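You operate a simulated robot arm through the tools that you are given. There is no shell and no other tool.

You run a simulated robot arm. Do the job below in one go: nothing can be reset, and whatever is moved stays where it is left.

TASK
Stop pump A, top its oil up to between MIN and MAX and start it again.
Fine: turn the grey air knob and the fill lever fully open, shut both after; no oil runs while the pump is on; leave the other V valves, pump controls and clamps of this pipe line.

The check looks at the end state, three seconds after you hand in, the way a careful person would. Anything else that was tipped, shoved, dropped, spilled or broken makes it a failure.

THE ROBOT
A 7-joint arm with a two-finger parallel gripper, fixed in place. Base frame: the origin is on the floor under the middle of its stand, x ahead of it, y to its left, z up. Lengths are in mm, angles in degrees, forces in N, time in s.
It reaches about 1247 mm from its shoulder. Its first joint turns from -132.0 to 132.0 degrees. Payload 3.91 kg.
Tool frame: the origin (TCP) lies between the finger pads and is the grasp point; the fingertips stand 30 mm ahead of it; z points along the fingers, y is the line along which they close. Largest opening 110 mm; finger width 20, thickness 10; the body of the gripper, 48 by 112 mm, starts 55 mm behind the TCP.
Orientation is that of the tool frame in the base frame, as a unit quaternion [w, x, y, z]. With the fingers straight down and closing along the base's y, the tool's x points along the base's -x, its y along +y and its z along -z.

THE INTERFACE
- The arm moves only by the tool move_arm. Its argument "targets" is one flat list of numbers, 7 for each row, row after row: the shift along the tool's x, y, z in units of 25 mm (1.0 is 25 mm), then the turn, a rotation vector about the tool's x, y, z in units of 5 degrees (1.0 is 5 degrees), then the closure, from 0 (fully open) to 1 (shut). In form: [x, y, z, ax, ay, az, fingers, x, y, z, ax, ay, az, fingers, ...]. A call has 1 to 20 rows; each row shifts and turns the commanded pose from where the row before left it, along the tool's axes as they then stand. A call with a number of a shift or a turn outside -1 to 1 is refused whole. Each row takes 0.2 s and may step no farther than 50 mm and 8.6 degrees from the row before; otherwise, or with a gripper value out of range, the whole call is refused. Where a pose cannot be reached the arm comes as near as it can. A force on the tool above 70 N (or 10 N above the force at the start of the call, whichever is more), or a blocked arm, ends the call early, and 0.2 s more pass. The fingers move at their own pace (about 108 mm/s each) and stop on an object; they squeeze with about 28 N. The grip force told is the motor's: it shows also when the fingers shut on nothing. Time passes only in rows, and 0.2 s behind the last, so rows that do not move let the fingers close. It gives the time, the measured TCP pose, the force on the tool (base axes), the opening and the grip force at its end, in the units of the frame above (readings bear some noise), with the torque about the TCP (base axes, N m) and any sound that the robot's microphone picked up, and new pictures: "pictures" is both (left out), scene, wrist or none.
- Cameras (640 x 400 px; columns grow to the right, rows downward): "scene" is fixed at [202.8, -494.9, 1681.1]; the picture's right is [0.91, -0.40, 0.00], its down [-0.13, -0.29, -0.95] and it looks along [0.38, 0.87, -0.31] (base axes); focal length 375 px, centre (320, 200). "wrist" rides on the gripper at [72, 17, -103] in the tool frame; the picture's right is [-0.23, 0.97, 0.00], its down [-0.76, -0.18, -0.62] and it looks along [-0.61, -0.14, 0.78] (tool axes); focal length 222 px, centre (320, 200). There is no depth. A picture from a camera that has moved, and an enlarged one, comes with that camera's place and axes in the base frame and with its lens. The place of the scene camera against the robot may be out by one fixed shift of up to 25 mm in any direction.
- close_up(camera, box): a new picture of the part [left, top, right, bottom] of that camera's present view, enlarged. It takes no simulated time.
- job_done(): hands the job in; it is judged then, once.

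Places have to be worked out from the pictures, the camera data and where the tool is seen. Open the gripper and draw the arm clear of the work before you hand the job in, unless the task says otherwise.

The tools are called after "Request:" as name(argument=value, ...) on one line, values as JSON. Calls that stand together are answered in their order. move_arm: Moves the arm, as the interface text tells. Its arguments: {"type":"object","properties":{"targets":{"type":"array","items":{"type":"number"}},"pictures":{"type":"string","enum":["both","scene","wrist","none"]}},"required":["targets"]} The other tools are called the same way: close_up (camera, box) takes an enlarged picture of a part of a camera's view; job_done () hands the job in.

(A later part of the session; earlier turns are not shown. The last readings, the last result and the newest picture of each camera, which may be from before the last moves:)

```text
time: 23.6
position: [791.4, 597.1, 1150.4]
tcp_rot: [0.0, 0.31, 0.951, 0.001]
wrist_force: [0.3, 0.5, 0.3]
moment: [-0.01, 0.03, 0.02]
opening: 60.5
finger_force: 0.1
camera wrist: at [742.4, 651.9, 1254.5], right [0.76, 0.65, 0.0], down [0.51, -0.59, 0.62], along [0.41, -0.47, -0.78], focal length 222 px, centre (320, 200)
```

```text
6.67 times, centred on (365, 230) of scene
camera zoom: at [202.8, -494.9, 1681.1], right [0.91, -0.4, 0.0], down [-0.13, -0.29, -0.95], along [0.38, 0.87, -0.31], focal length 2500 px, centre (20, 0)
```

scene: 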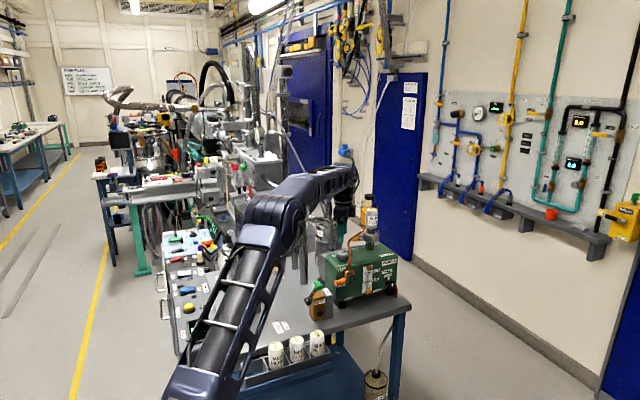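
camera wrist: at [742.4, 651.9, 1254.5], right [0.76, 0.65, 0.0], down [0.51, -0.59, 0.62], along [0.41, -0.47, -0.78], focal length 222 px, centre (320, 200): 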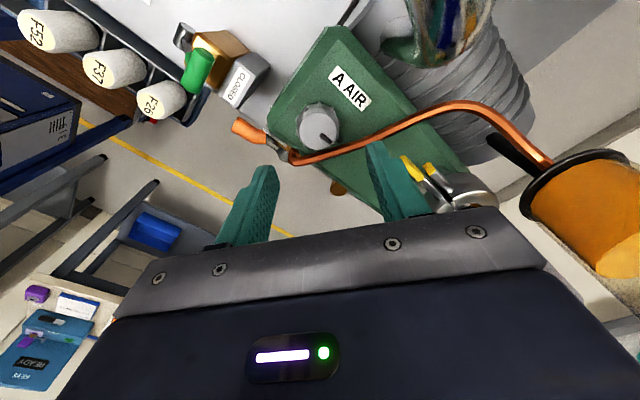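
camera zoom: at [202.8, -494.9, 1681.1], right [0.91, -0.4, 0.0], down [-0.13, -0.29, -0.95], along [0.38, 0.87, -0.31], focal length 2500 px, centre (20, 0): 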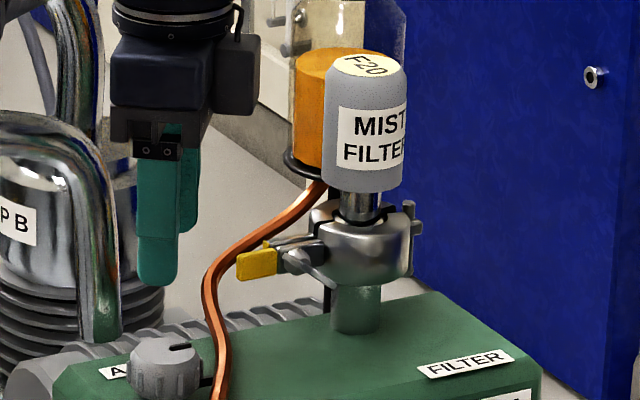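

From two yaw angles the knob top triangulates to (788.5, 593.5, 1067), with the index line and mark both at +x. I centre on it and descend with the fingers open 60 mm around it.

Request:
move_arm(targets=[0, -0.185, 0.6, 0, 0, 0, 0.45, 0, 0, 0.8, 0, 0, 0, 0.45, 0, 0, 0.7, 0, 0, 0, 0.45, 0, 0, 0.5, 0, 0, 0, 0.45, 0, 0, 0.35, 0, 0, 0, 0.45, 0, 0, 0, 0, 0, 0, 0.45], pictures="both")

Request:
close_up(camera="wrist", box=[220, 60, 440, 240])

Request:
close_up(camera="scene", box=[325, 200, 405, 260])

```text
time: 25.0
position: [787.9, 592.8, 1076.7]
tcp_rot: [0.001, 0.309, 0.951, 0.0]
wrist_force: [-0.4, 0.0, -0.8]
moment: [-0.01, 0.0, 0.02]
opening: 60.7
finger_force: 0.2
camera wrist: at [739.4, 648.3, 1180.6], right [0.76, 0.65, 0.0], down [0.51, -0.59, 0.62], along [0.41, -0.47, -0.78], focal length 222 px, centre (320, 200)
```

scene: 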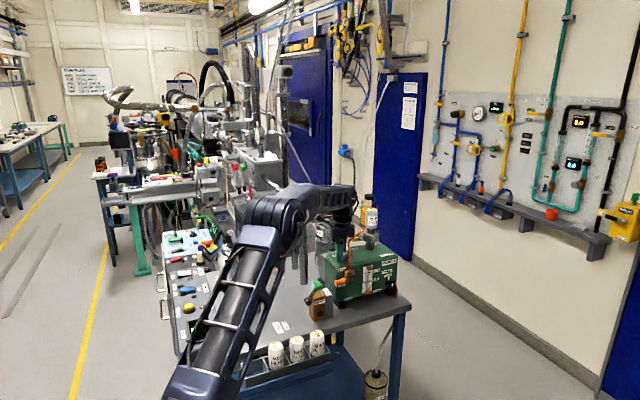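
wrist: 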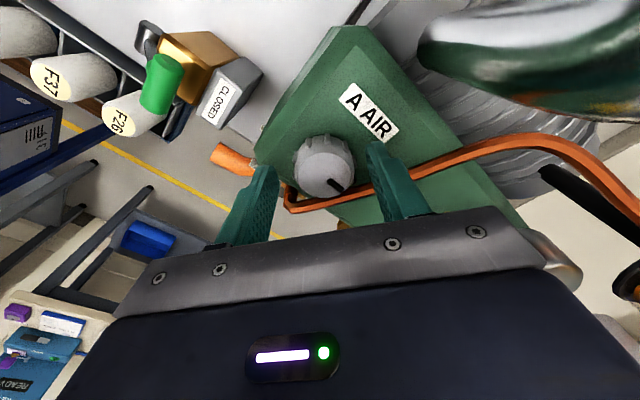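

```text
2.22 times, centred on (330, 150) of wrist
camera zoom: at [739.4, 648.3, 1180.6], right [0.76, 0.65, 0.0], down [0.51, -0.59, 0.62], along [0.41, -0.47, -0.78], focal length 494 px, centre (298, 311)
```

zoom: 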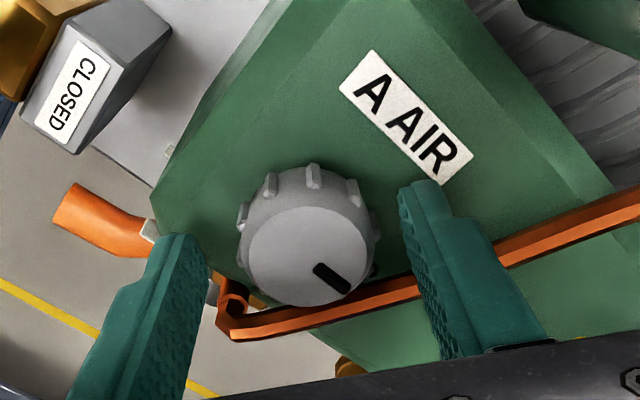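

```text
6.67 times, centred on (365, 230) of scene
camera zoom: at [202.8, -494.9, 1681.1], right [0.91, -0.4, 0.0], down [-0.13, -0.29, -0.95], along [0.38, 0.87, -0.31], focal length 2500 px, centre (20, 0)
```

zoom: 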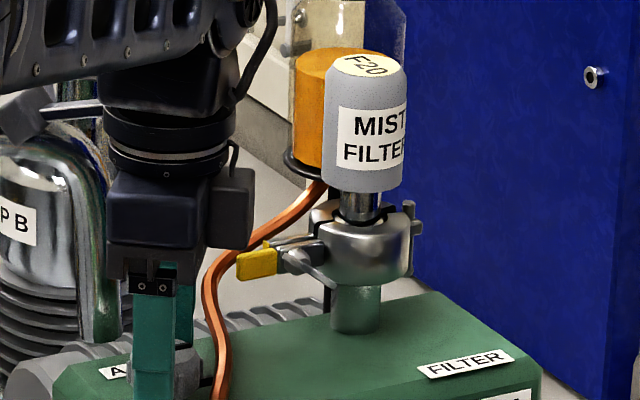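

The knob sits centred between the fingers with nothing touched (no force). I close on it, without moving.

Request:
move_arm(targets=[0, 0, 0, 0, 0, 0, 0.7, 0, 0, 0, 0, 0, 0, 1, 0, 0, 0, 0, 0, 0, 1], pictures="wrist")

Request:
close_up(camera="wrist", box=[220, 60, 440, 240])

```text
time: 25.8
position: [789.7, 594.2, 1077.5]
tcp_rot: [0.0, 0.309, 0.951, 0.002]
wrist_force: [39.6, 46.9, 2.7]
moment: [1.07, -0.73, 0.01]
opening: 37.8
finger_force: 45.0
camera wrist: at [740.6, 650.2, 1180.6], right [0.76, 0.65, 0.0], down [0.51, -0.59, 0.62], along [0.41, -0.47, -0.78], focal length 222 px, centre (320, 200)
```

wrist: 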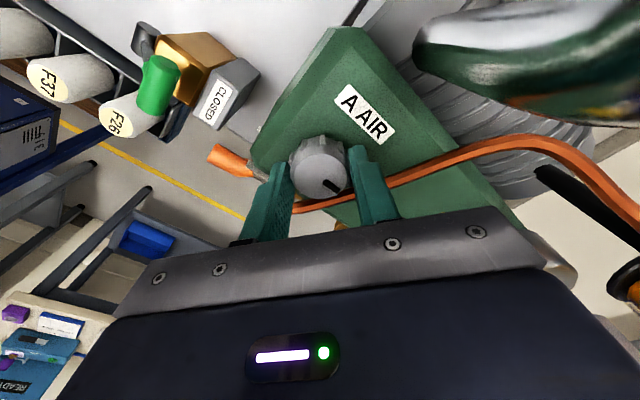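

```text
2.22 times, centred on (330, 150) of wrist
camera zoom: at [740.6, 650.2, 1180.6], right [0.76, 0.65, 0.0], down [0.51, -0.59, 0.62], along [0.41, -0.47, -0.78], focal length 494 px, centre (298, 311)
```

zoom: 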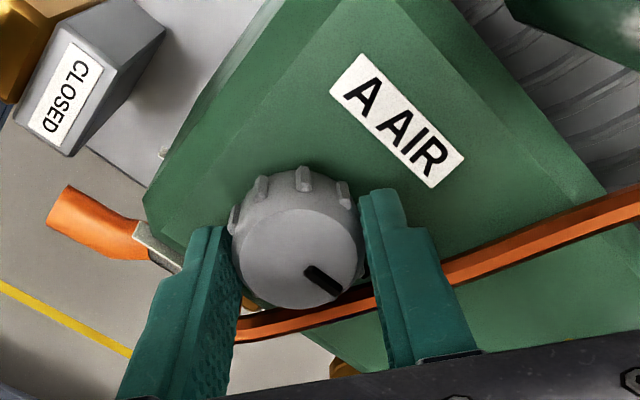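

The grip (opening 37.8) shows a 61 N side load along +tool y, so the knob centre lies slightly further along it. I shift 3 mm that way to relieve it.

Request:
move_arm(targets=[0, 0.06, 0, 0, 0, 0, 1, 0, 0.06, 0, 0, 0, 0, 1], pictures="none")

```text
time: 26.4
position: [788.5, 596.0, 1076.9]
tcp_rot: [-0.001, 0.31, 0.951, -0.001]
wrist_force: [12.1, 16.8, 10.7]
moment: [0.0, -0.49, -0.02]
opening: 38.0
finger_force: 44.3
```

The side load dropped to about 20 N. I shift one more millimetre and then turn 10° counter-clockwise (seen from above) to test the direction.

Request:
move_arm(targets=[0, 0.05, 0, 0, 0, 0, 1, 0, 0, 0, 0, 0, -0.5, 1, 0, 0, 0, 0, 0, -0.5, 1, 0, 0, 0, 0, 0, -0.5, 1, 0, 0, 0, 0, 0, -0.5, 1, 0, 0, 0, 0, 0, 0, 1], pictures="wrist")

Request:
close_up(camera="wrist", box=[220, 60, 440, 240])

```text
time: 27.8
position: [791.3, 594.9, 1076.7]
tcp_rot: [-0.001, 0.225, 0.974, 0.0]
wrist_force: [-22.9, -21.6, 0.6]
moment: [-0.92, -0.15, 0.04]
opening: 38.0
finger_force: 44.7
camera wrist: at [732.0, 641.5, 1180.6], right [0.63, 0.78, 0.0], down [0.61, -0.49, 0.62], along [0.48, -0.39, -0.78], focal length 222 px, centre (320, 200)
```

wrist: 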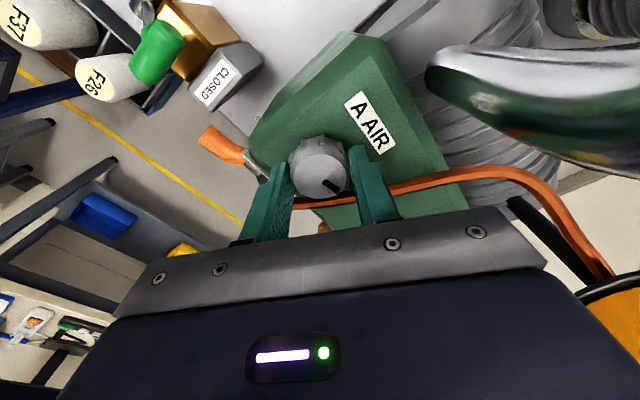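

```text
2.22 times, centred on (330, 150) of wrist
camera zoom: at [732.0, 641.5, 1180.6], right [0.63, 0.78, 0.0], down [0.61, -0.49, 0.62], along [0.48, -0.39, -0.78], focal length 494 px, centre (298, 311)
```

zoom: 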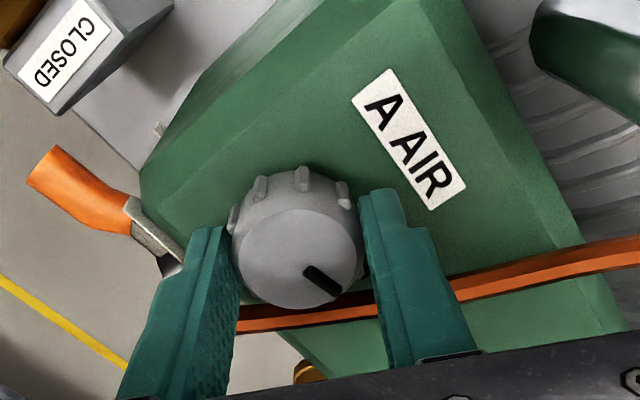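

The mark turned together with the gripper: counter-clockwise turns freely. I continue 12° more (staying clear of the pipe) and correct the side load by 1 mm.

Request:
move_arm(targets=[0, -0.05, 0, 0, 0, -0.6, 1, 0, 0, 0, 0, 0, -0.6, 1, 0, 0, 0, 0, 0, -0.6, 1, 0, 0, 0, 0, 0, -0.6, 1, 0, 0, 0, 0, 0, 0, 1], pictures="wrist")

Request:
close_up(camera="wrist", box=[220, 60, 440, 240])

```text
time: 29.0
position: [790.2, 595.2, 1077.5]
tcp_rot: [0.0, 0.123, 0.992, 0.0]
wrist_force: [-12.9, -5.8, -4.5]
moment: [0.08, 0.64, 0.01]
opening: 37.7
finger_force: 45.0
camera wrist: at [723.3, 628.2, 1180.6], right [0.46, 0.89, 0.0], down [0.7, -0.36, 0.62], along [0.55, -0.28, -0.78], focal length 222 px, centre (320, 200)
```

wrist: 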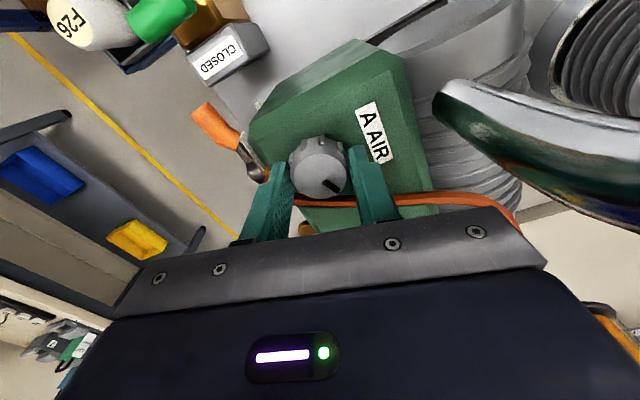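

```text
2.22 times, centred on (330, 150) of wrist
camera zoom: at [723.3, 628.2, 1180.6], right [0.46, 0.89, 0.0], down [0.7, -0.36, 0.62], along [0.55, -0.28, -0.78], focal length 494 px, centre (298, 311)
```

zoom: 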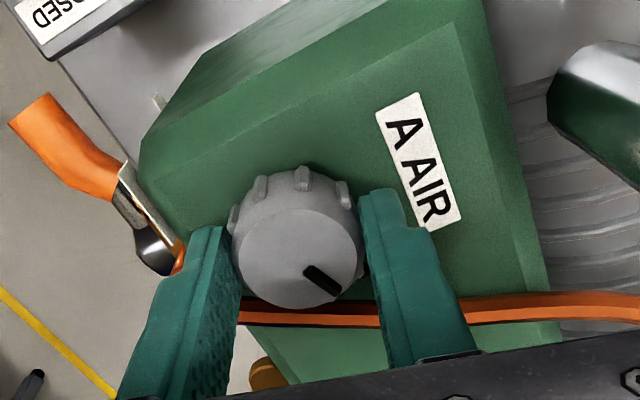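

Turned 22° so far, load small. I release to 54 mm, turn back 26° around the knob, regrip and turn 26° counter-clockwise again.

Request:
move_arm(targets=[0, 0, 0, 0, 0, 0, 0.51, 0, 0, 0, 0, 0, 0, 0.51, 0, 0, 0, 0, 0, 0.87, 0.51, 0, 0, 0, 0, 0, 0.87, 0.51, 0, 0, 0, 0, 0, 0.87, 0.51, 0, 0, 0, 0, 0, 0.87, 0.51, 0, 0, 0, 0, 0, 0.87, 0.51, 0, 0, 0, 0, 0, 0.87, 0.51, 0, 0, 0, 0, 0, 0, 0.51], pictures="wrist")

Request:
close_up(camera="wrist", box=[220, 60, 440, 240])

```text
time: 31.0
position: [789.2, 596.2, 1075.9]
tcp_rot: [0.001, 0.343, 0.939, 0.0]
wrist_force: [-0.1, 0.7, 0.5]
moment: [0.04, 0.0, 0.02]
opening: 53.9
finger_force: 0.1
camera wrist: at [745.4, 654.1, 1180.6], right [0.8, 0.6, 0.0], down [0.47, -0.63, 0.62], along [0.37, -0.5, -0.78], focal length 222 px, centre (320, 200)
```

wrist: 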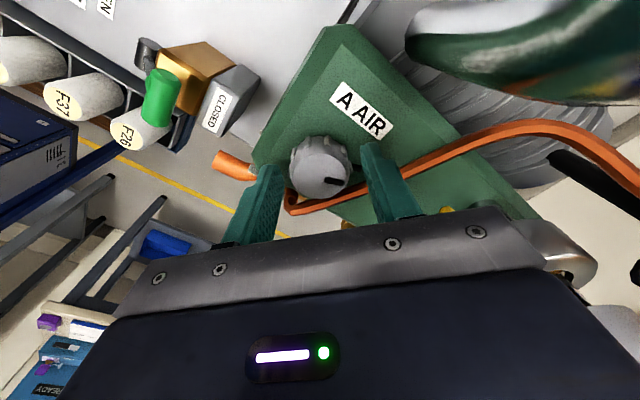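

```text
2.22 times, centred on (330, 150) of wrist
camera zoom: at [745.4, 654.1, 1180.6], right [0.8, 0.6, 0.0], down [0.47, -0.63, 0.62], along [0.37, -0.5, -0.78], focal length 494 px, centre (298, 311)
```

zoom: 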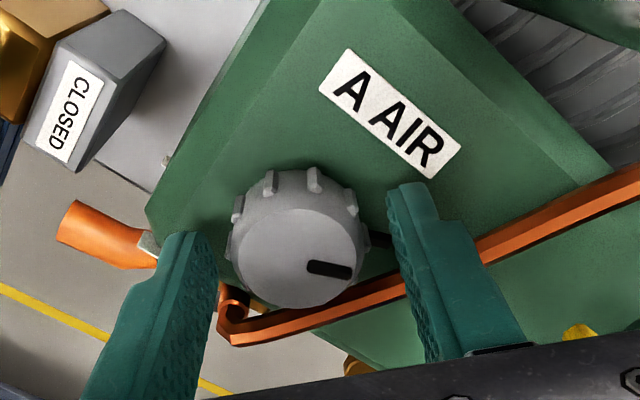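

The knob kept its turned position and the fingers are clear. Before regripping I zoom on the dark stub beside the knob.

Request:
close_up(camera="wrist", box=[285, 120, 375, 200])

Request:
close_up(camera="scene", box=[330, 235, 370, 265])

```text
5.00 times, centred on (330, 160) of wrist
camera zoom: at [745.4, 654.1, 1180.6], right [0.8, 0.6, 0.0], down [0.47, -0.63, 0.62], along [0.37, -0.5, -0.78], focal length 1111 px, centre (270, 400)
```

zoom: 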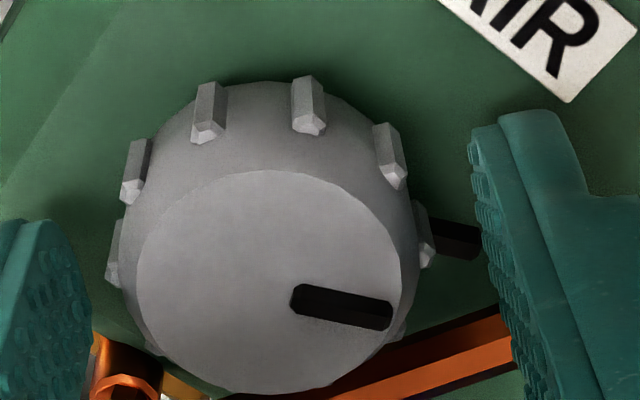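

```text
13.33 times, centred on (350, 250) of scene
camera zoom: at [202.8, -494.9, 1681.1], right [0.91, -0.4, 0.0], down [-0.13, -0.29, -0.95], along [0.38, 0.87, -0.31], focal length 4999 px, centre (-80, -467)
```

zoom: 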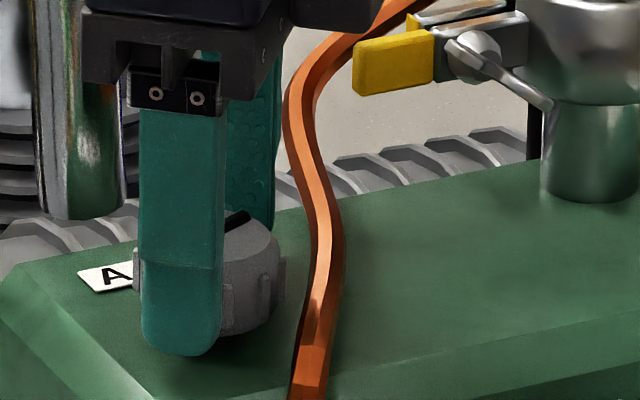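

The dark stub is a pointer fixed to the knob's base (it turned with it), and my fingertips are almost at the pump's top. I raise 6 mm to stay above the pointer, regrip and turn another 26° counter-clockwise.

Request:
move_arm(targets=[0, 0, -0.25, 0, 0, 0, 0.51, 0, 0, 0, 0, 0, 0, 0.8, 0, 0, 0, 0, 0, 0, 1, 0, 0, 0, 0, 0, 0, 1], pictures="none")

```text
time: 32.0
position: [790.1, 596.0, 1083.6]
tcp_rot: [0.0, 0.342, 0.94, 0.0]
wrist_force: [-2.5, -1.8, 2.0]
moment: [-0.08, 0.29, 0.01]
opening: 37.8
finger_force: 44.8
```

The grip is now well centred (no side load). I turn 27° counter-clockwise.

Request:
move_arm(targets=[0, 0, 0, 0, 0, -0.9, 1, 0, 0, 0, 0, 0, -0.9, 1, 0, 0, 0, 0, 0, -0.9, 1, 0, 0, 0, 0, 0, -0.9, 1, 0, 0, 0, 0, 0, -0.9, 1, 0, 0, 0, 0, 0, -0.9, 1, 0, 0, 0, 0, 0, 0, 1], pictures="wrist")

Request:
close_up(camera="wrist", box=[220, 60, 440, 240])

```text
time: 33.6
position: [790.5, 594.4, 1082.8]
tcp_rot: [0.0, 0.113, 0.994, 0.0]
wrist_force: [-0.6, -0.3, 3.5]
moment: [0.09, 0.22, 0.03]
opening: 37.8
finger_force: 45.1
camera wrist: at [723.1, 627.1, 1187.2], right [0.44, 0.9, 0.0], down [0.7, -0.35, 0.62], along [0.56, -0.27, -0.78], focal length 222 px, centre (320, 200)
```

wrist: 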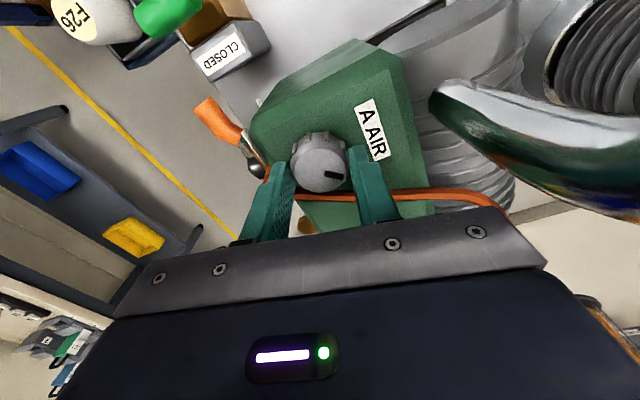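

```text
2.22 times, centred on (330, 150) of wrist
camera zoom: at [723.1, 627.1, 1187.2], right [0.44, 0.9, 0.0], down [0.7, -0.35, 0.62], along [0.56, -0.27, -0.78], focal length 494 px, centre (298, 311)
```

zoom: 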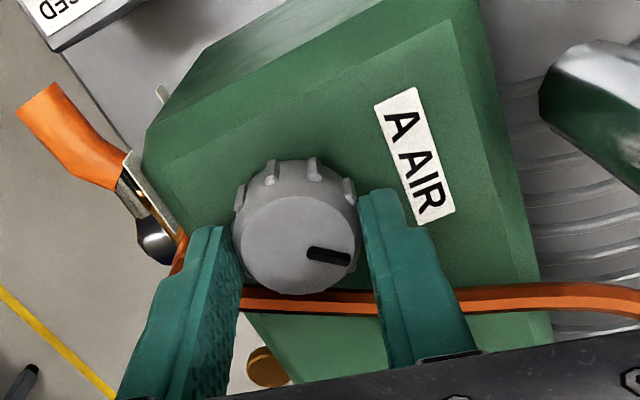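

About 49° turned, still free. I do another full ratchet cycle in one call.

Request:
move_arm(targets=[0, 0, 0, 0, 0, 0, 0.51, 0, 0, 0, 0, 0, 0, 0.51, 0, 0, 0, 0, 0, 0.9, 0.51, 0, 0, 0, 0, 0, 0.9, 0.51, 0, 0, 0, 0, 0, 0.9, 0.51, 0, 0, 0, 0, 0, 0.9, 0.51, 0, 0, 0, 0, 0, 0.9, 0.51, 0, 0, 0, 0, 0, 0.9, 0.51, 0, 0, 0, 0, 0, 0, 0.8, 0, 0, 0, 0, 0, 0, 1, 0, 0, 0, 0, 0, 0, 1, 0, 0, 0, 0, 0, -0.9, 1, 0, 0, 0, 0, 0, -0.9, 1, 0, 0, 0, 0, 0, -0.9, 1, 0, 0, 0, 0, 0, -0.9, 1, 0, 0, 0, 0, 0, -0.9, 1, 0, 0, 0, 0, 0, -0.9, 1, 0, 0, 0, 0, 0, 0, 1], pictures="wrist")

Request:
close_up(camera="wrist", box=[220, 60, 440, 240])

```text
time: 37.4
position: [790.6, 596.0, 1083.1]
tcp_rot: [0.0, 0.115, 0.993, -0.001]
wrist_force: [-9.9, -3.8, -3.6]
moment: [-0.14, -0.08, -0.02]
opening: 37.6
finger_force: 45.1
camera wrist: at [722.8, 627.3, 1186.9], right [0.44, 0.9, 0.0], down [0.7, -0.35, 0.62], along [0.56, -0.28, -0.78], focal length 222 px, centre (320, 200)
```

wrist: 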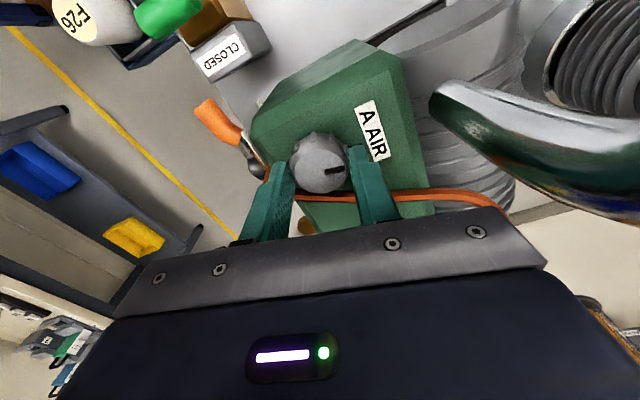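

```text
2.22 times, centred on (330, 150) of wrist
camera zoom: at [722.8, 627.3, 1186.9], right [0.44, 0.9, 0.0], down [0.7, -0.35, 0.62], along [0.56, -0.28, -0.78], focal length 494 px, centre (298, 311)
```

zoom: 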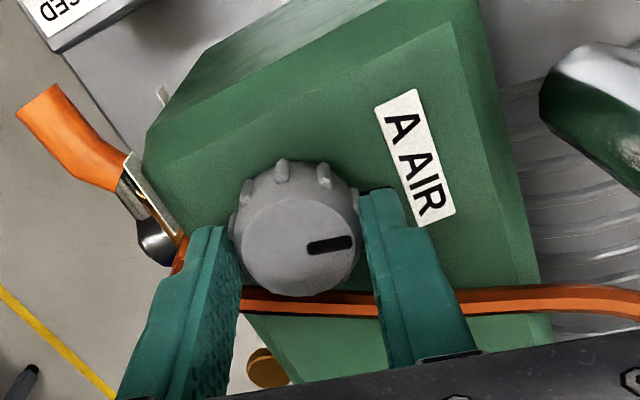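

About 76° turned, no stop yet. I repeat the cycle.

Request:
move_arm(targets=[0, 0, 0, 0, 0, 0, 0.51, 0, 0, 0, 0, 0, 0, 0.51, 0, 0, 0, 0, 0, 0.9, 0.51, 0, 0, 0, 0, 0, 0.9, 0.51, 0, 0, 0, 0, 0, 0.9, 0.51, 0, 0, 0, 0, 0, 0.9, 0.51, 0, 0, 0, 0, 0, 0.9, 0.51, 0, 0, 0, 0, 0, 0.9, 0.51, 0, 0, 0, 0, 0, 0, 0.8, 0, 0, 0, 0, 0, 0, 1, 0, 0, 0, 0, 0, 0, 1, 0, 0, 0, 0, 0, -0.9, 1, 0, 0, 0, 0, 0, -0.9, 1, 0, 0, 0, 0, 0, -0.9, 1, 0, 0, 0, 0, 0, -0.9, 1, 0, 0, 0, 0, 0, -0.9, 1, 0, 0, 0, 0, 0, -0.9, 1, 0, 0, 0, 0, 0, 0, 1], pictures="wrist")

Request:
close_up(camera="wrist", box=[220, 60, 440, 240])

```text
time: 41.2
position: [789.9, 594.0, 1081.7]
tcp_rot: [0.0, 0.114, 0.993, 0.0]
wrist_force: [-6.7, -1.2, -5.7]
moment: [-0.04, -0.09, 0.0]
opening: 37.9
finger_force: 44.6
camera wrist: at [723.1, 627.1, 1186.9], right [0.44, 0.9, 0.0], down [0.7, -0.35, 0.62], along [0.56, -0.27, -0.78], focal length 222 px, centre (320, 200)
```

wrist: 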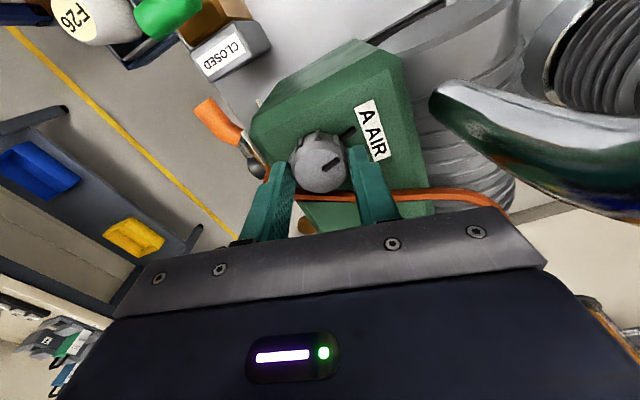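

```text
2.22 times, centred on (330, 150) of wrist
camera zoom: at [723.1, 627.1, 1186.9], right [0.44, 0.9, 0.0], down [0.7, -0.35, 0.62], along [0.56, -0.27, -0.78], focal length 494 px, centre (298, 311)
```

zoom: 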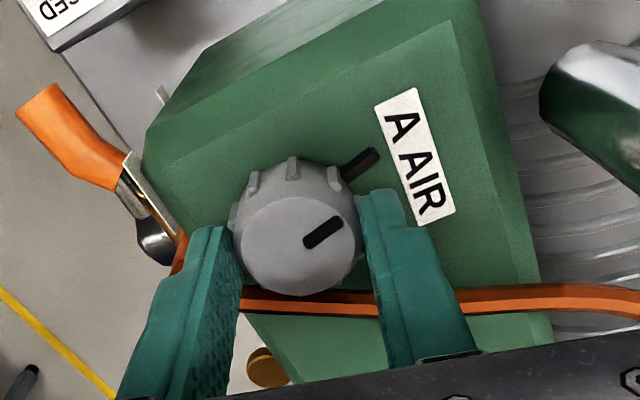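

Turned about 103° with no end stop yet. I keep ratcheting counter-clockwise.

Request:
move_arm(targets=[0, 0, 0, 0, 0, 0, 0.51, 0, 0, 0, 0, 0, 0, 0.51, 0, 0, 0, 0, 0, 0.9, 0.51, 0, 0, 0, 0, 0, 0.9, 0.51, 0, 0, 0, 0, 0, 0.9, 0.51, 0, 0, 0, 0, 0, 0.9, 0.51, 0, 0, 0, 0, 0, 0.9, 0.51, 0, 0, 0, 0, 0, 0.9, 0.51, 0, 0, 0, 0, 0, 0, 0.8, 0, 0, 0, 0, 0, 0, 1, 0, 0, 0, 0, 0, 0, 1, 0, 0, 0, 0, 0, -0.9, 1, 0, 0, 0, 0, 0, -0.9, 1, 0, 0, 0, 0, 0, -0.9, 1, 0, 0, 0, 0, 0, -0.9, 1, 0, 0, 0, 0, 0, -0.9, 1, 0, 0, 0, 0, 0, -0.9, 1, 0, 0, 0, 0, 0, 0, 1], pictures="wrist")

Request:
close_up(camera="wrist", box=[220, 60, 440, 240])

```text
time: 45.0
position: [791.1, 594.9, 1083.0]
tcp_rot: [0.001, 0.114, 0.993, -0.001]
wrist_force: [3.4, 2.0, 1.1]
moment: [0.04, -0.38, -0.55]
opening: 37.7
finger_force: 45.1
camera wrist: at [723.4, 627.0, 1186.8], right [0.44, 0.9, 0.0], down [0.7, -0.35, 0.62], along [0.56, -0.27, -0.78], focal length 222 px, centre (320, 200)
```

wrist: 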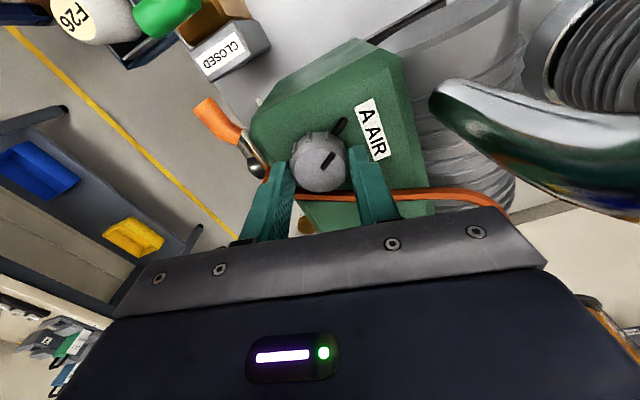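

```text
2.22 times, centred on (330, 150) of wrist
camera zoom: at [723.4, 627.0, 1186.8], right [0.44, 0.9, 0.0], down [0.7, -0.35, 0.62], along [0.56, -0.27, -0.78], focal length 494 px, centre (298, 311)
```

zoom: 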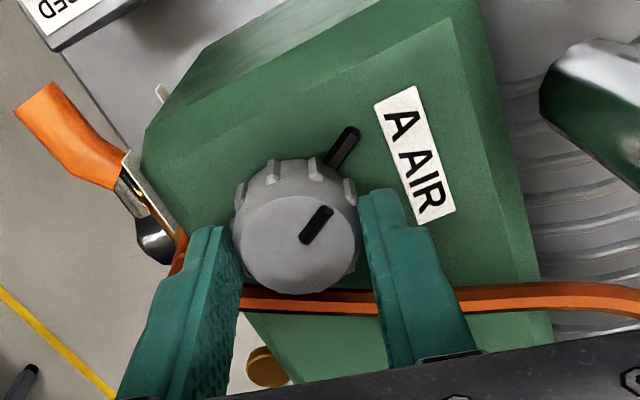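

A moment of -0.55 N·m shows the end stop: the knob is fully open after about 120°. I release, rise 100 mm, undo the yaw and move out in front of the pump with the fingers closed.

Request:
move_arm(targets=[0, 0, 0, 0, 0, 0, 0.51, 0, 0, 0, 0, 0, 0, 0.51, 0, 0, -1, 0, 0, 0, 0.51, 0, 0, -1, 0, 0, 0, 0.51, 0, 0, -1, 0, 0, 0, 0.6, 0, 0, -1, 0, 0, 0, 1, 0, 0, 0, 0, 0, -0.873, 1, 0, 0, 0, 0, 0, -0.873, 1, 0, 0, 0, 0, 0, -0.873, 1, 0.4, -1, 0, 0, 0, 0, 1, 0.4, -1, 0, 0, 0, 0, 1, 0.4, -1, 0, 0, 0, 0, 1, 0.4, -1, 0, 0, 0, 0, 1, 0.4, -1, 0, 0, 0, 0, 1], pictures="both")

Request:
close_up(camera="scene", box=[325, 225, 405, 300])

Request:
close_up(camera="wrist", box=[300, 40, 500, 200])

```text
time: 48.0
position: [740.5, 468.7, 1181.2]
tcp_rot: [0.001, 0.0, 1.0, 0.0]
wrist_force: [0.2, -0.1, -0.5]
moment: [-0.02, 0.0, 0.03]
opening: 0.3
finger_force: 27.7
camera wrist: at [667.6, 485.5, 1285.7], right [0.23, 0.97, 0.0], down [0.76, -0.18, 0.62], along [0.61, -0.14, -0.78], focal length 222 px, centre (320, 200)
```

scene: 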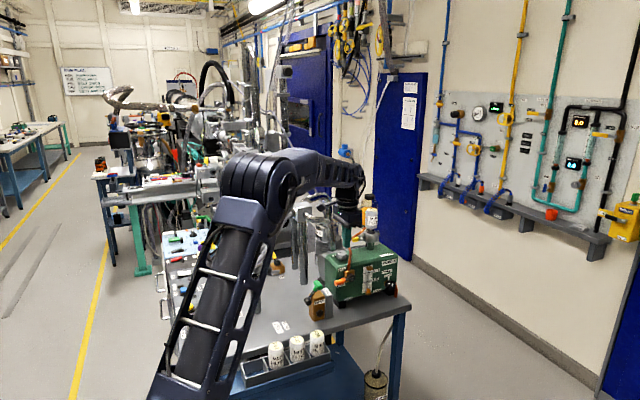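
wrist: 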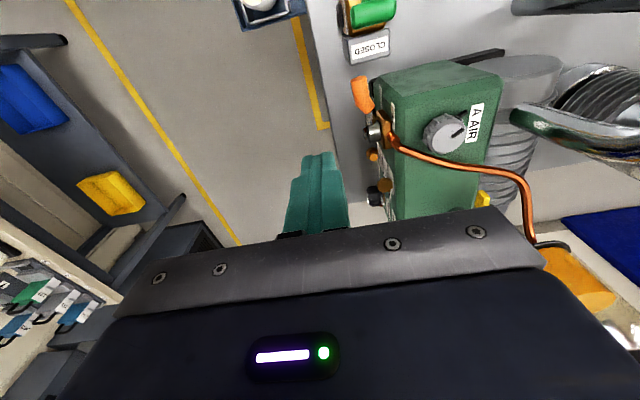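

```text
5.33 times, centred on (365, 262) of scene
camera zoom: at [202.8, -494.9, 1681.1], right [0.91, -0.4, 0.0], down [-0.13, -0.29, -0.95], along [0.38, 0.87, -0.31], focal length 2000 px, centre (80, -133)
```

zoom: 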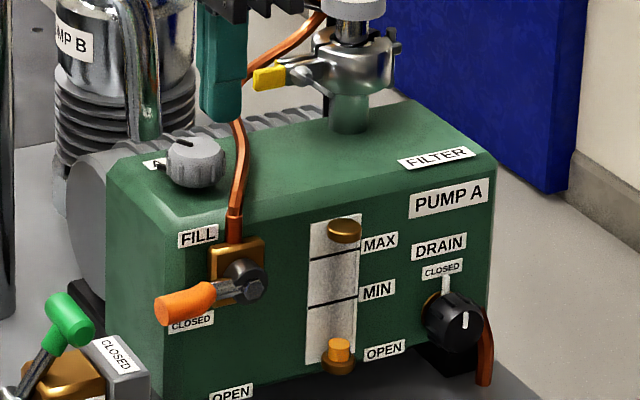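

```text
2.50 times, centred on (400, 120) of wrist
camera zoom: at [667.6, 485.5, 1285.7], right [0.23, 0.97, 0.0], down [0.76, -0.18, 0.62], along [0.61, -0.14, -0.78], focal length 555 px, centre (120, 400)
```

zoom: 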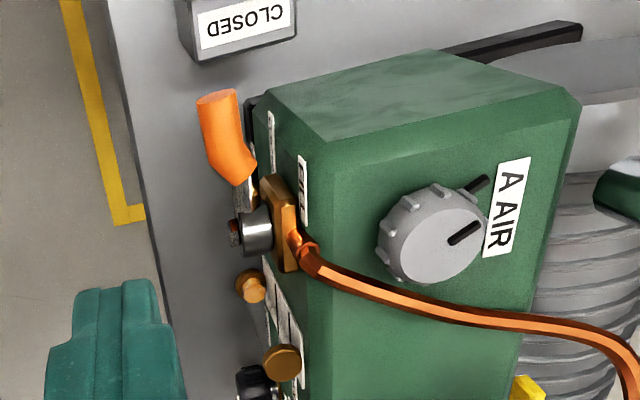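

The knob stays open, oil is far below MIN, and the lever is still closed: pivot about (796, 528, 1000), handle mid about (747, 521, 1000). I tilt the tool 60° so the closed fingers point toward +y and slightly down, as a peg.

Request:
move_arm(targets=[0, 0, 0, -1, 0, 0, 1, 0, 0, 0, -1, 0, 0, 1, 0, 0, 0, -1, 0, 0, 1, 0, 0, 0, -1, 0, 0, 1, 0, 0, 0, -1, 0, 0, 1, 0, 0, 0, -1, 0, 0, 1, 0, 0, 0, -1, 0, 0, 1, 0, 0, 0, -1, 0, 0, 1, 0, 0, 0, -1, 0, 0, 1, 0, 0, 0, -1, 0, 0, 1, 0, 0, 0, -1, 0, 0, 1, 0, 0, 0, -1, 0, 0, 1, 0, 0, 0, 0, 0, 0, 1], pictures="both")

```text
time: 50.8
position: [739.8, 469.4, 1182.4]
tcp_rot: [0.0, 0.0, 0.866, 0.5]
wrist_force: [-0.4, -0.6, -0.7]
moment: [0.01, -0.01, 0.02]
opening: 0.0
finger_force: 28.2
camera wrist: at [667.5, 388.0, 1249.8], right [0.23, 0.49, 0.84], down [0.76, -0.63, 0.16], along [0.61, 0.61, -0.51], focal length 222 px, centre (320, 200)
```

scene: 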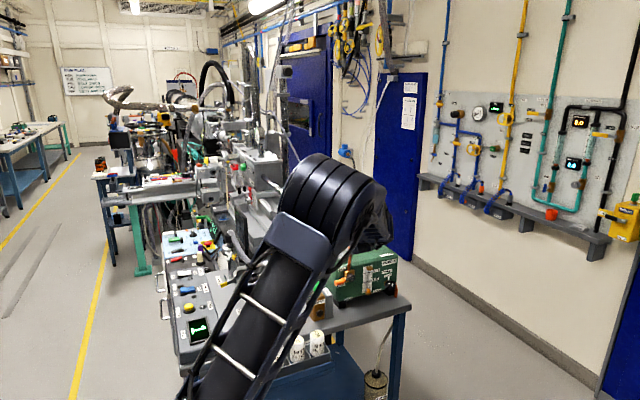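
wrist: 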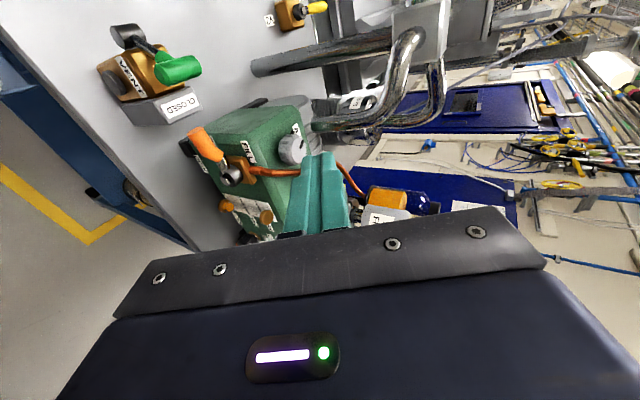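

The tool now points at the pump front and the camera sees valve, lever and glass. I move down to bring the peg just above the orange handle.

Request:
move_arm(targets=[-0.062, -0.936, 0.986, 0, 0, 0, 1, -0.062, -0.936, 0.986, 0, 0, 0, 1, -0.062, -0.936, 0.986, 0, 0, 0, 1, -0.062, -0.936, 0.986, 0, 0, 0, 1, 0, 0, 0, 0, 0, 0, 1], pictures="both")

Request:
close_up(camera="wrist", box=[180, 80, 420, 250])

Request:
close_up(camera="scene", box=[310, 220, 410, 310])

```text
time: 52.0
position: [745.1, 508.2, 1052.8]
tcp_rot: [-0.001, 0.0, 0.866, 0.5]
wrist_force: [-0.2, 0.2, 0.6]
moment: [0.02, 0.01, 0.0]
opening: 0.2
finger_force: 27.7
camera wrist: at [673.7, 426.5, 1119.5], right [0.23, 0.49, 0.84], down [0.76, -0.63, 0.16], along [0.61, 0.61, -0.51], focal length 222 px, centre (320, 200)
```

scene: 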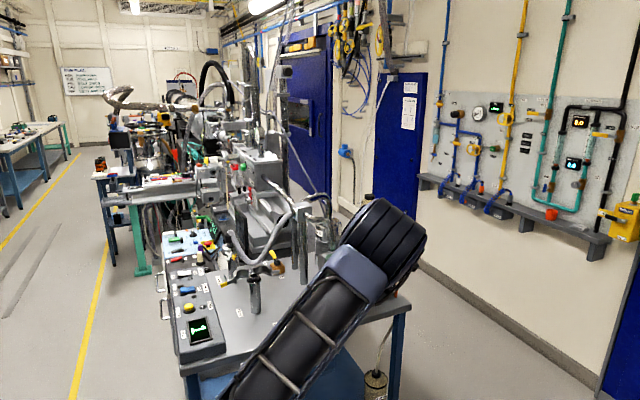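
wrist: 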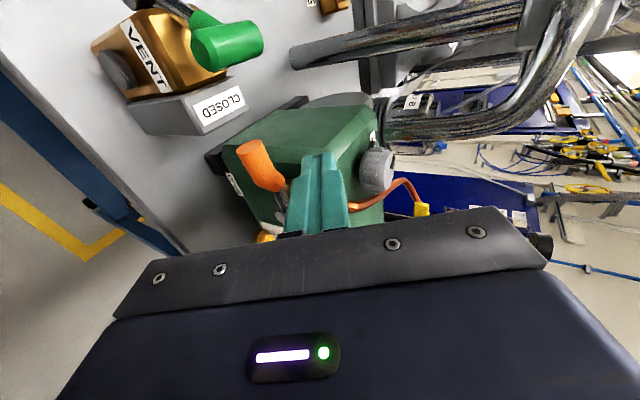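

```text
2.35 times, centred on (300, 165) of wrist
camera zoom: at [673.7, 426.5, 1119.5], right [0.23, 0.49, 0.84], down [0.76, -0.63, 0.16], along [0.61, 0.61, -0.51], focal length 523 px, centre (367, 282)
```

zoom: 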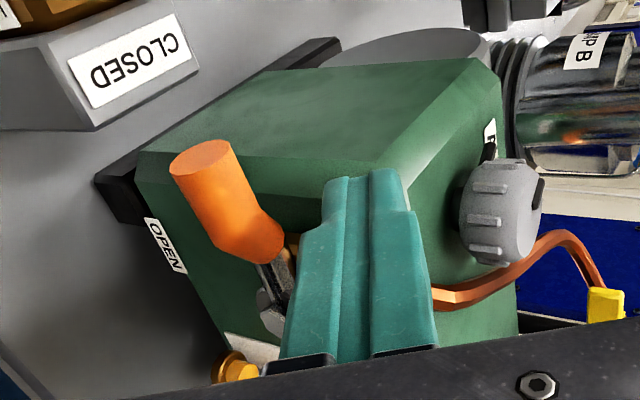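

```text
4.44 times, centred on (360, 265) of scene
camera zoom: at [202.8, -494.9, 1681.1], right [0.91, -0.4, 0.0], down [-0.13, -0.29, -0.95], along [0.38, 0.87, -0.31], focal length 1666 px, centre (142, -89)
```

zoom: 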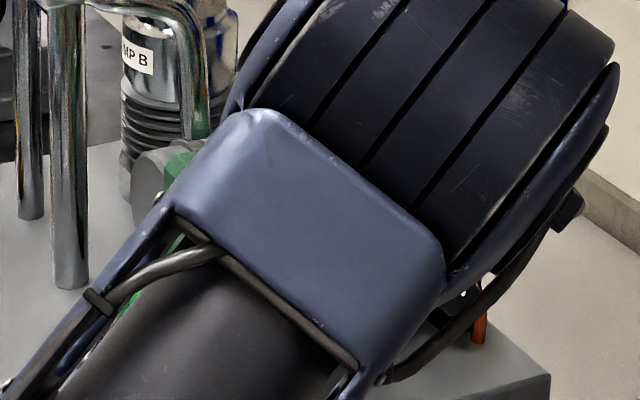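

The wrist view puts the handle axis at z≈997, and the peg is about 25 mm above it, clear of everything. I push the handle down about 30° and look.

Request:
move_arm(targets=[0, -0.762, 0.44, 0, 0, 0, 1, 0, -0.208, 0.12, 0, 0, 0, 1, 0.108, -0.43, 0.248, 0, 0, 0, 1, 0, -0.488, 0.282, 0, 0, 0, 1], pictures="wrist")

Request:
close_up(camera="wrist", box=[180, 80, 420, 250])

```text
time: 53.0
position: [743.4, 508.3, 997.5]
tcp_rot: [0.0, 0.0, 0.866, 0.5]
wrist_force: [-0.7, -0.7, 0.0]
moment: [0.0, 0.03, 0.01]
opening: 0.0
finger_force: 27.8
camera wrist: at [670.4, 426.1, 1064.8], right [0.23, 0.49, 0.84], down [0.76, -0.63, 0.16], along [0.61, 0.61, -0.51], focal length 222 px, centre (320, 200)
```

wrist: 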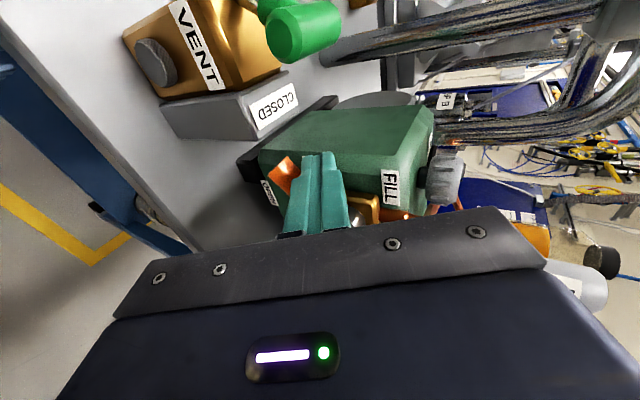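

```text
2.35 times, centred on (300, 165) of wrist
camera zoom: at [670.4, 426.1, 1064.8], right [0.23, 0.49, 0.84], down [0.76, -0.63, 0.16], along [0.61, 0.61, -0.51], focal length 523 px, centre (367, 282)
```

zoom: 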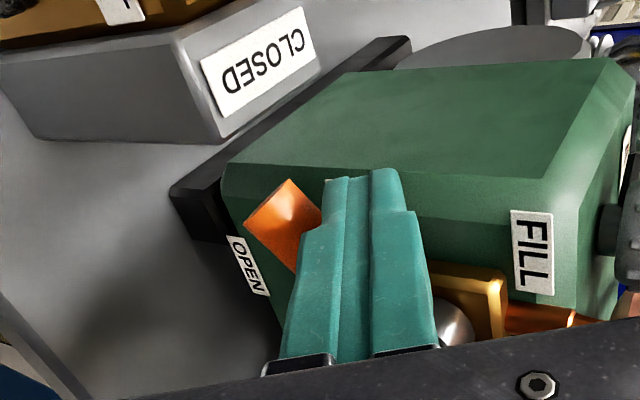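

The handle swings down with almost no force. I follow the arc to push it to the vertical (open) position.

Request:
move_arm(targets=[-0.144, -0.475, 0.274, 0, 0, 0, 1, -0.288, -0.419, 0.242, 0, 0, 0, 1, -0.4, -0.346, 0.2, 0, 0, 0, 1, -0.488, -0.242, 0.14, 0, 0, 0, 1, -0.26, -0.017, 0.01, 0, 0, 0, 1], pictures="wrist")

Request:
close_up(camera="wrist", box=[180, 80, 420, 250])

```text
time: 54.2
position: [777.5, 510.0, 953.8]
tcp_rot: [-0.005, -0.004, 0.866, 0.501]
wrist_force: [-56.1, -16.1, 1.1]
moment: [0.01, 0.12, 0.25]
opening: 0.1
finger_force: 27.7
camera wrist: at [704.8, 427.8, 1021.9], right [0.23, 0.49, 0.84], down [0.77, -0.62, 0.15], along [0.6, 0.61, -0.52], focal length 222 px, centre (320, 200)
```

wrist: 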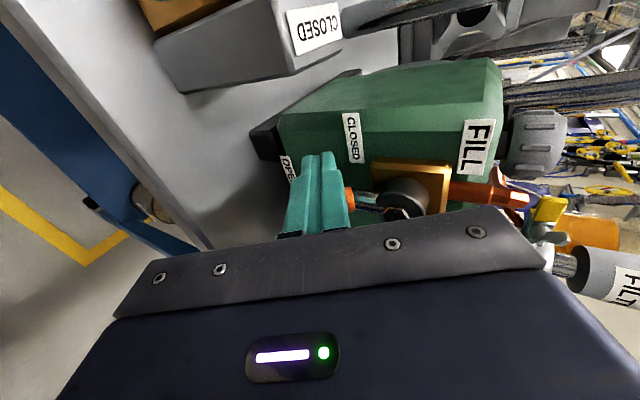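

```text
2.35 times, centred on (300, 165) of wrist
camera zoom: at [704.8, 427.8, 1021.9], right [0.23, 0.49, 0.84], down [0.77, -0.62, 0.15], along [0.6, 0.61, -0.52], focal length 523 px, centre (367, 282)
```

zoom: 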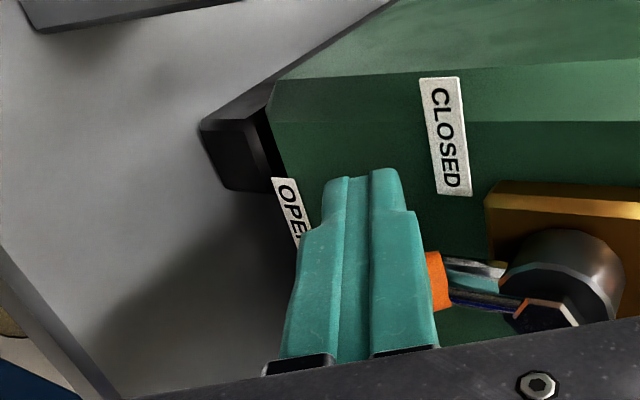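

The push ended at 56 N against the lever's open stop, so the fill lever is fully open. I back out, pass to the lever's +x side in front of it and look at the sight glass.

Request:
move_arm(targets=[0.2, 0, -0.4, 0, 0, 0, 1, 0, 0, -0.9, 0, 0, 0, 1, -1, 0, -0.6, 0, 0, 0, 1, -1, 0, 0, 0, 0, 0, 1], pictures="both")

Request:
close_up(camera="wrist", box=[240, 80, 500, 250])

Request:
close_up(camera="scene", box=[310, 220, 430, 310])

```text
time: 55.2
position: [830.6, 466.6, 978.8]
tcp_rot: [0.001, 0.0, 0.866, 0.501]
wrist_force: [0.4, 1.1, -0.1]
moment: [0.02, -0.01, 0.05]
opening: 0.1
finger_force: 28.5
camera wrist: at [756.7, 385.6, 1045.6], right [0.23, 0.49, 0.84], down [0.76, -0.63, 0.16], along [0.61, 0.61, -0.51], focal length 222 px, centre (320, 200)
```

scene: 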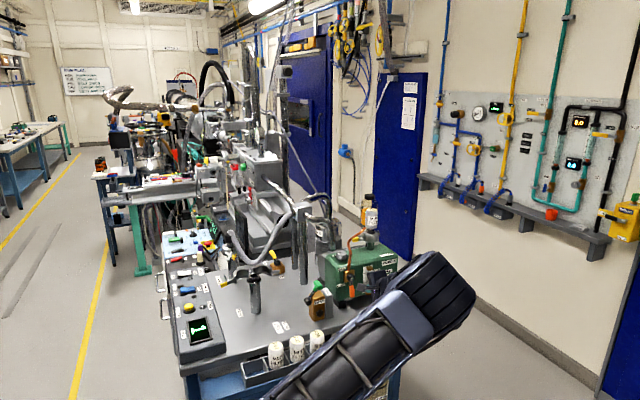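
wrist: 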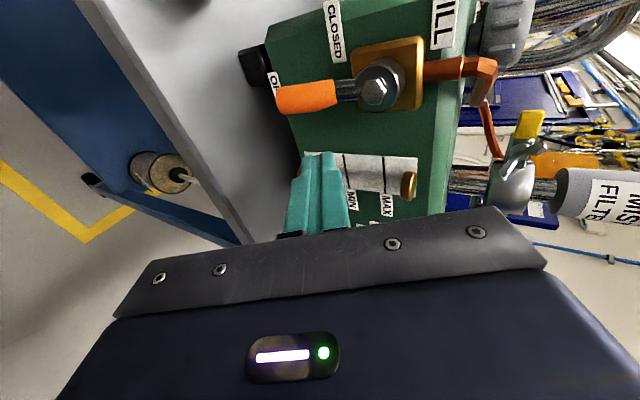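

```text
2.35 times, centred on (370, 165) of wrist
camera zoom: at [756.7, 385.6, 1045.6], right [0.23, 0.49, 0.84], down [0.76, -0.63, 0.16], along [0.61, 0.61, -0.51], focal length 523 px, centre (202, 282)
```

zoom: 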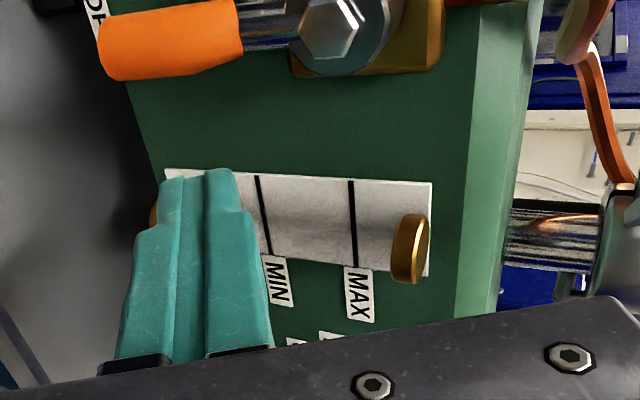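

```text
4.44 times, centred on (370, 265) of scene
camera zoom: at [202.8, -494.9, 1681.1], right [0.91, -0.4, 0.0], down [-0.13, -0.29, -0.95], along [0.38, 0.87, -0.31], focal length 1666 px, centre (98, -89)
```

zoom: 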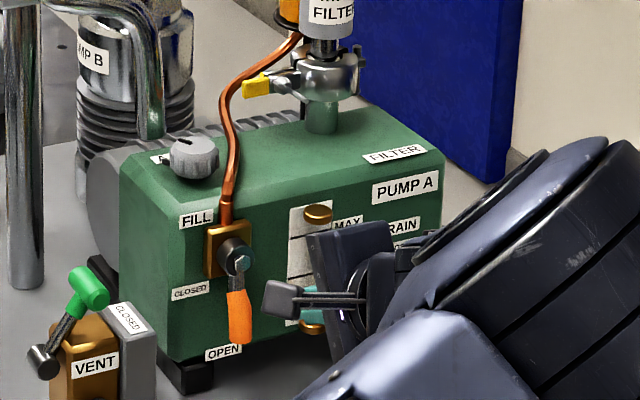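

The lever points straight down (open) and the wrist camera sees the glass with MIN and MAX; no oil in that part yet. I wait here 1 s and watch the level.

Request:
move_arm(targets=[0, 0, 0, 0, 0, 0, 1, 0, 0, 0, 0, 0, 0, 1, 0, 0, 0, 0, 0, 0, 1, 0, 0, 0, 0, 0, 0, 1], pictures="wrist")

Request:
close_up(camera="wrist", box=[240, 80, 500, 250])

Request:
close_up(camera="scene", box=[340, 245, 400, 300])

```text
time: 56.2
position: [829.6, 467.9, 978.1]
tcp_rot: [0.0, 0.0, 0.866, 0.5]
wrist_force: [0.2, -0.7, 0.0]
moment: [0.01, -0.01, 0.0]
opening: 0.0
finger_force: 27.7
camera wrist: at [755.8, 386.0, 1045.3], right [0.23, 0.49, 0.84], down [0.76, -0.63, 0.16], along [0.61, 0.61, -0.51], focal length 222 px, centre (320, 200)
```

wrist: 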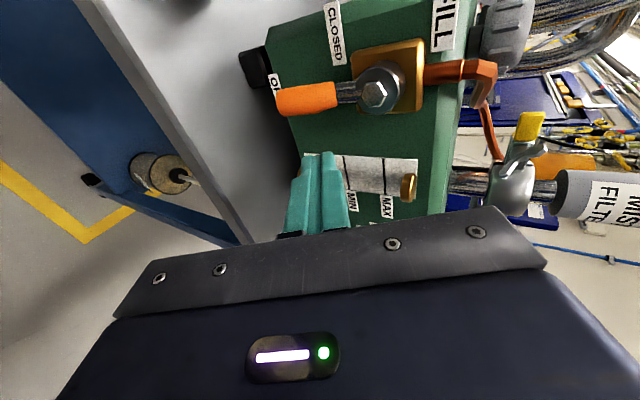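

```text
2.35 times, centred on (370, 165) of wrist
camera zoom: at [755.8, 386.0, 1045.3], right [0.23, 0.49, 0.84], down [0.76, -0.63, 0.16], along [0.61, 0.61, -0.51], focal length 523 px, centre (202, 282)
```

zoom: 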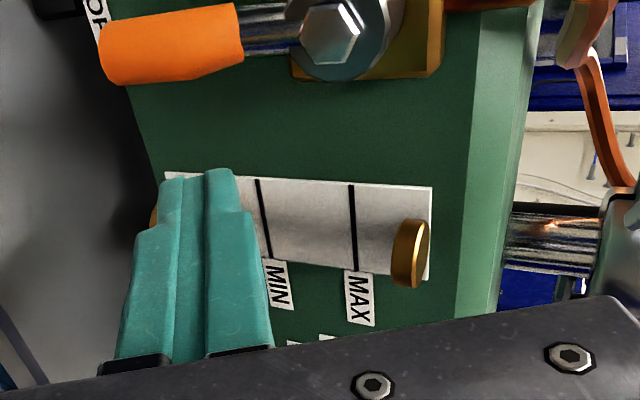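

```text
7.27 times, centred on (370, 272) of scene
camera zoom: at [202.8, -494.9, 1681.1], right [0.91, -0.4, 0.0], down [-0.13, -0.29, -0.95], along [0.38, 0.87, -0.31], focal length 2727 px, centre (-44, -327)
```

zoom: 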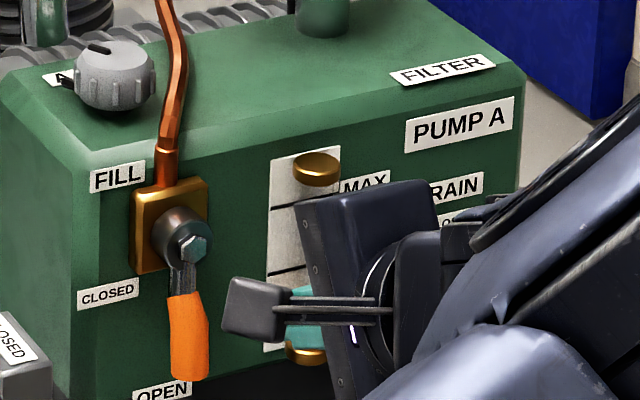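

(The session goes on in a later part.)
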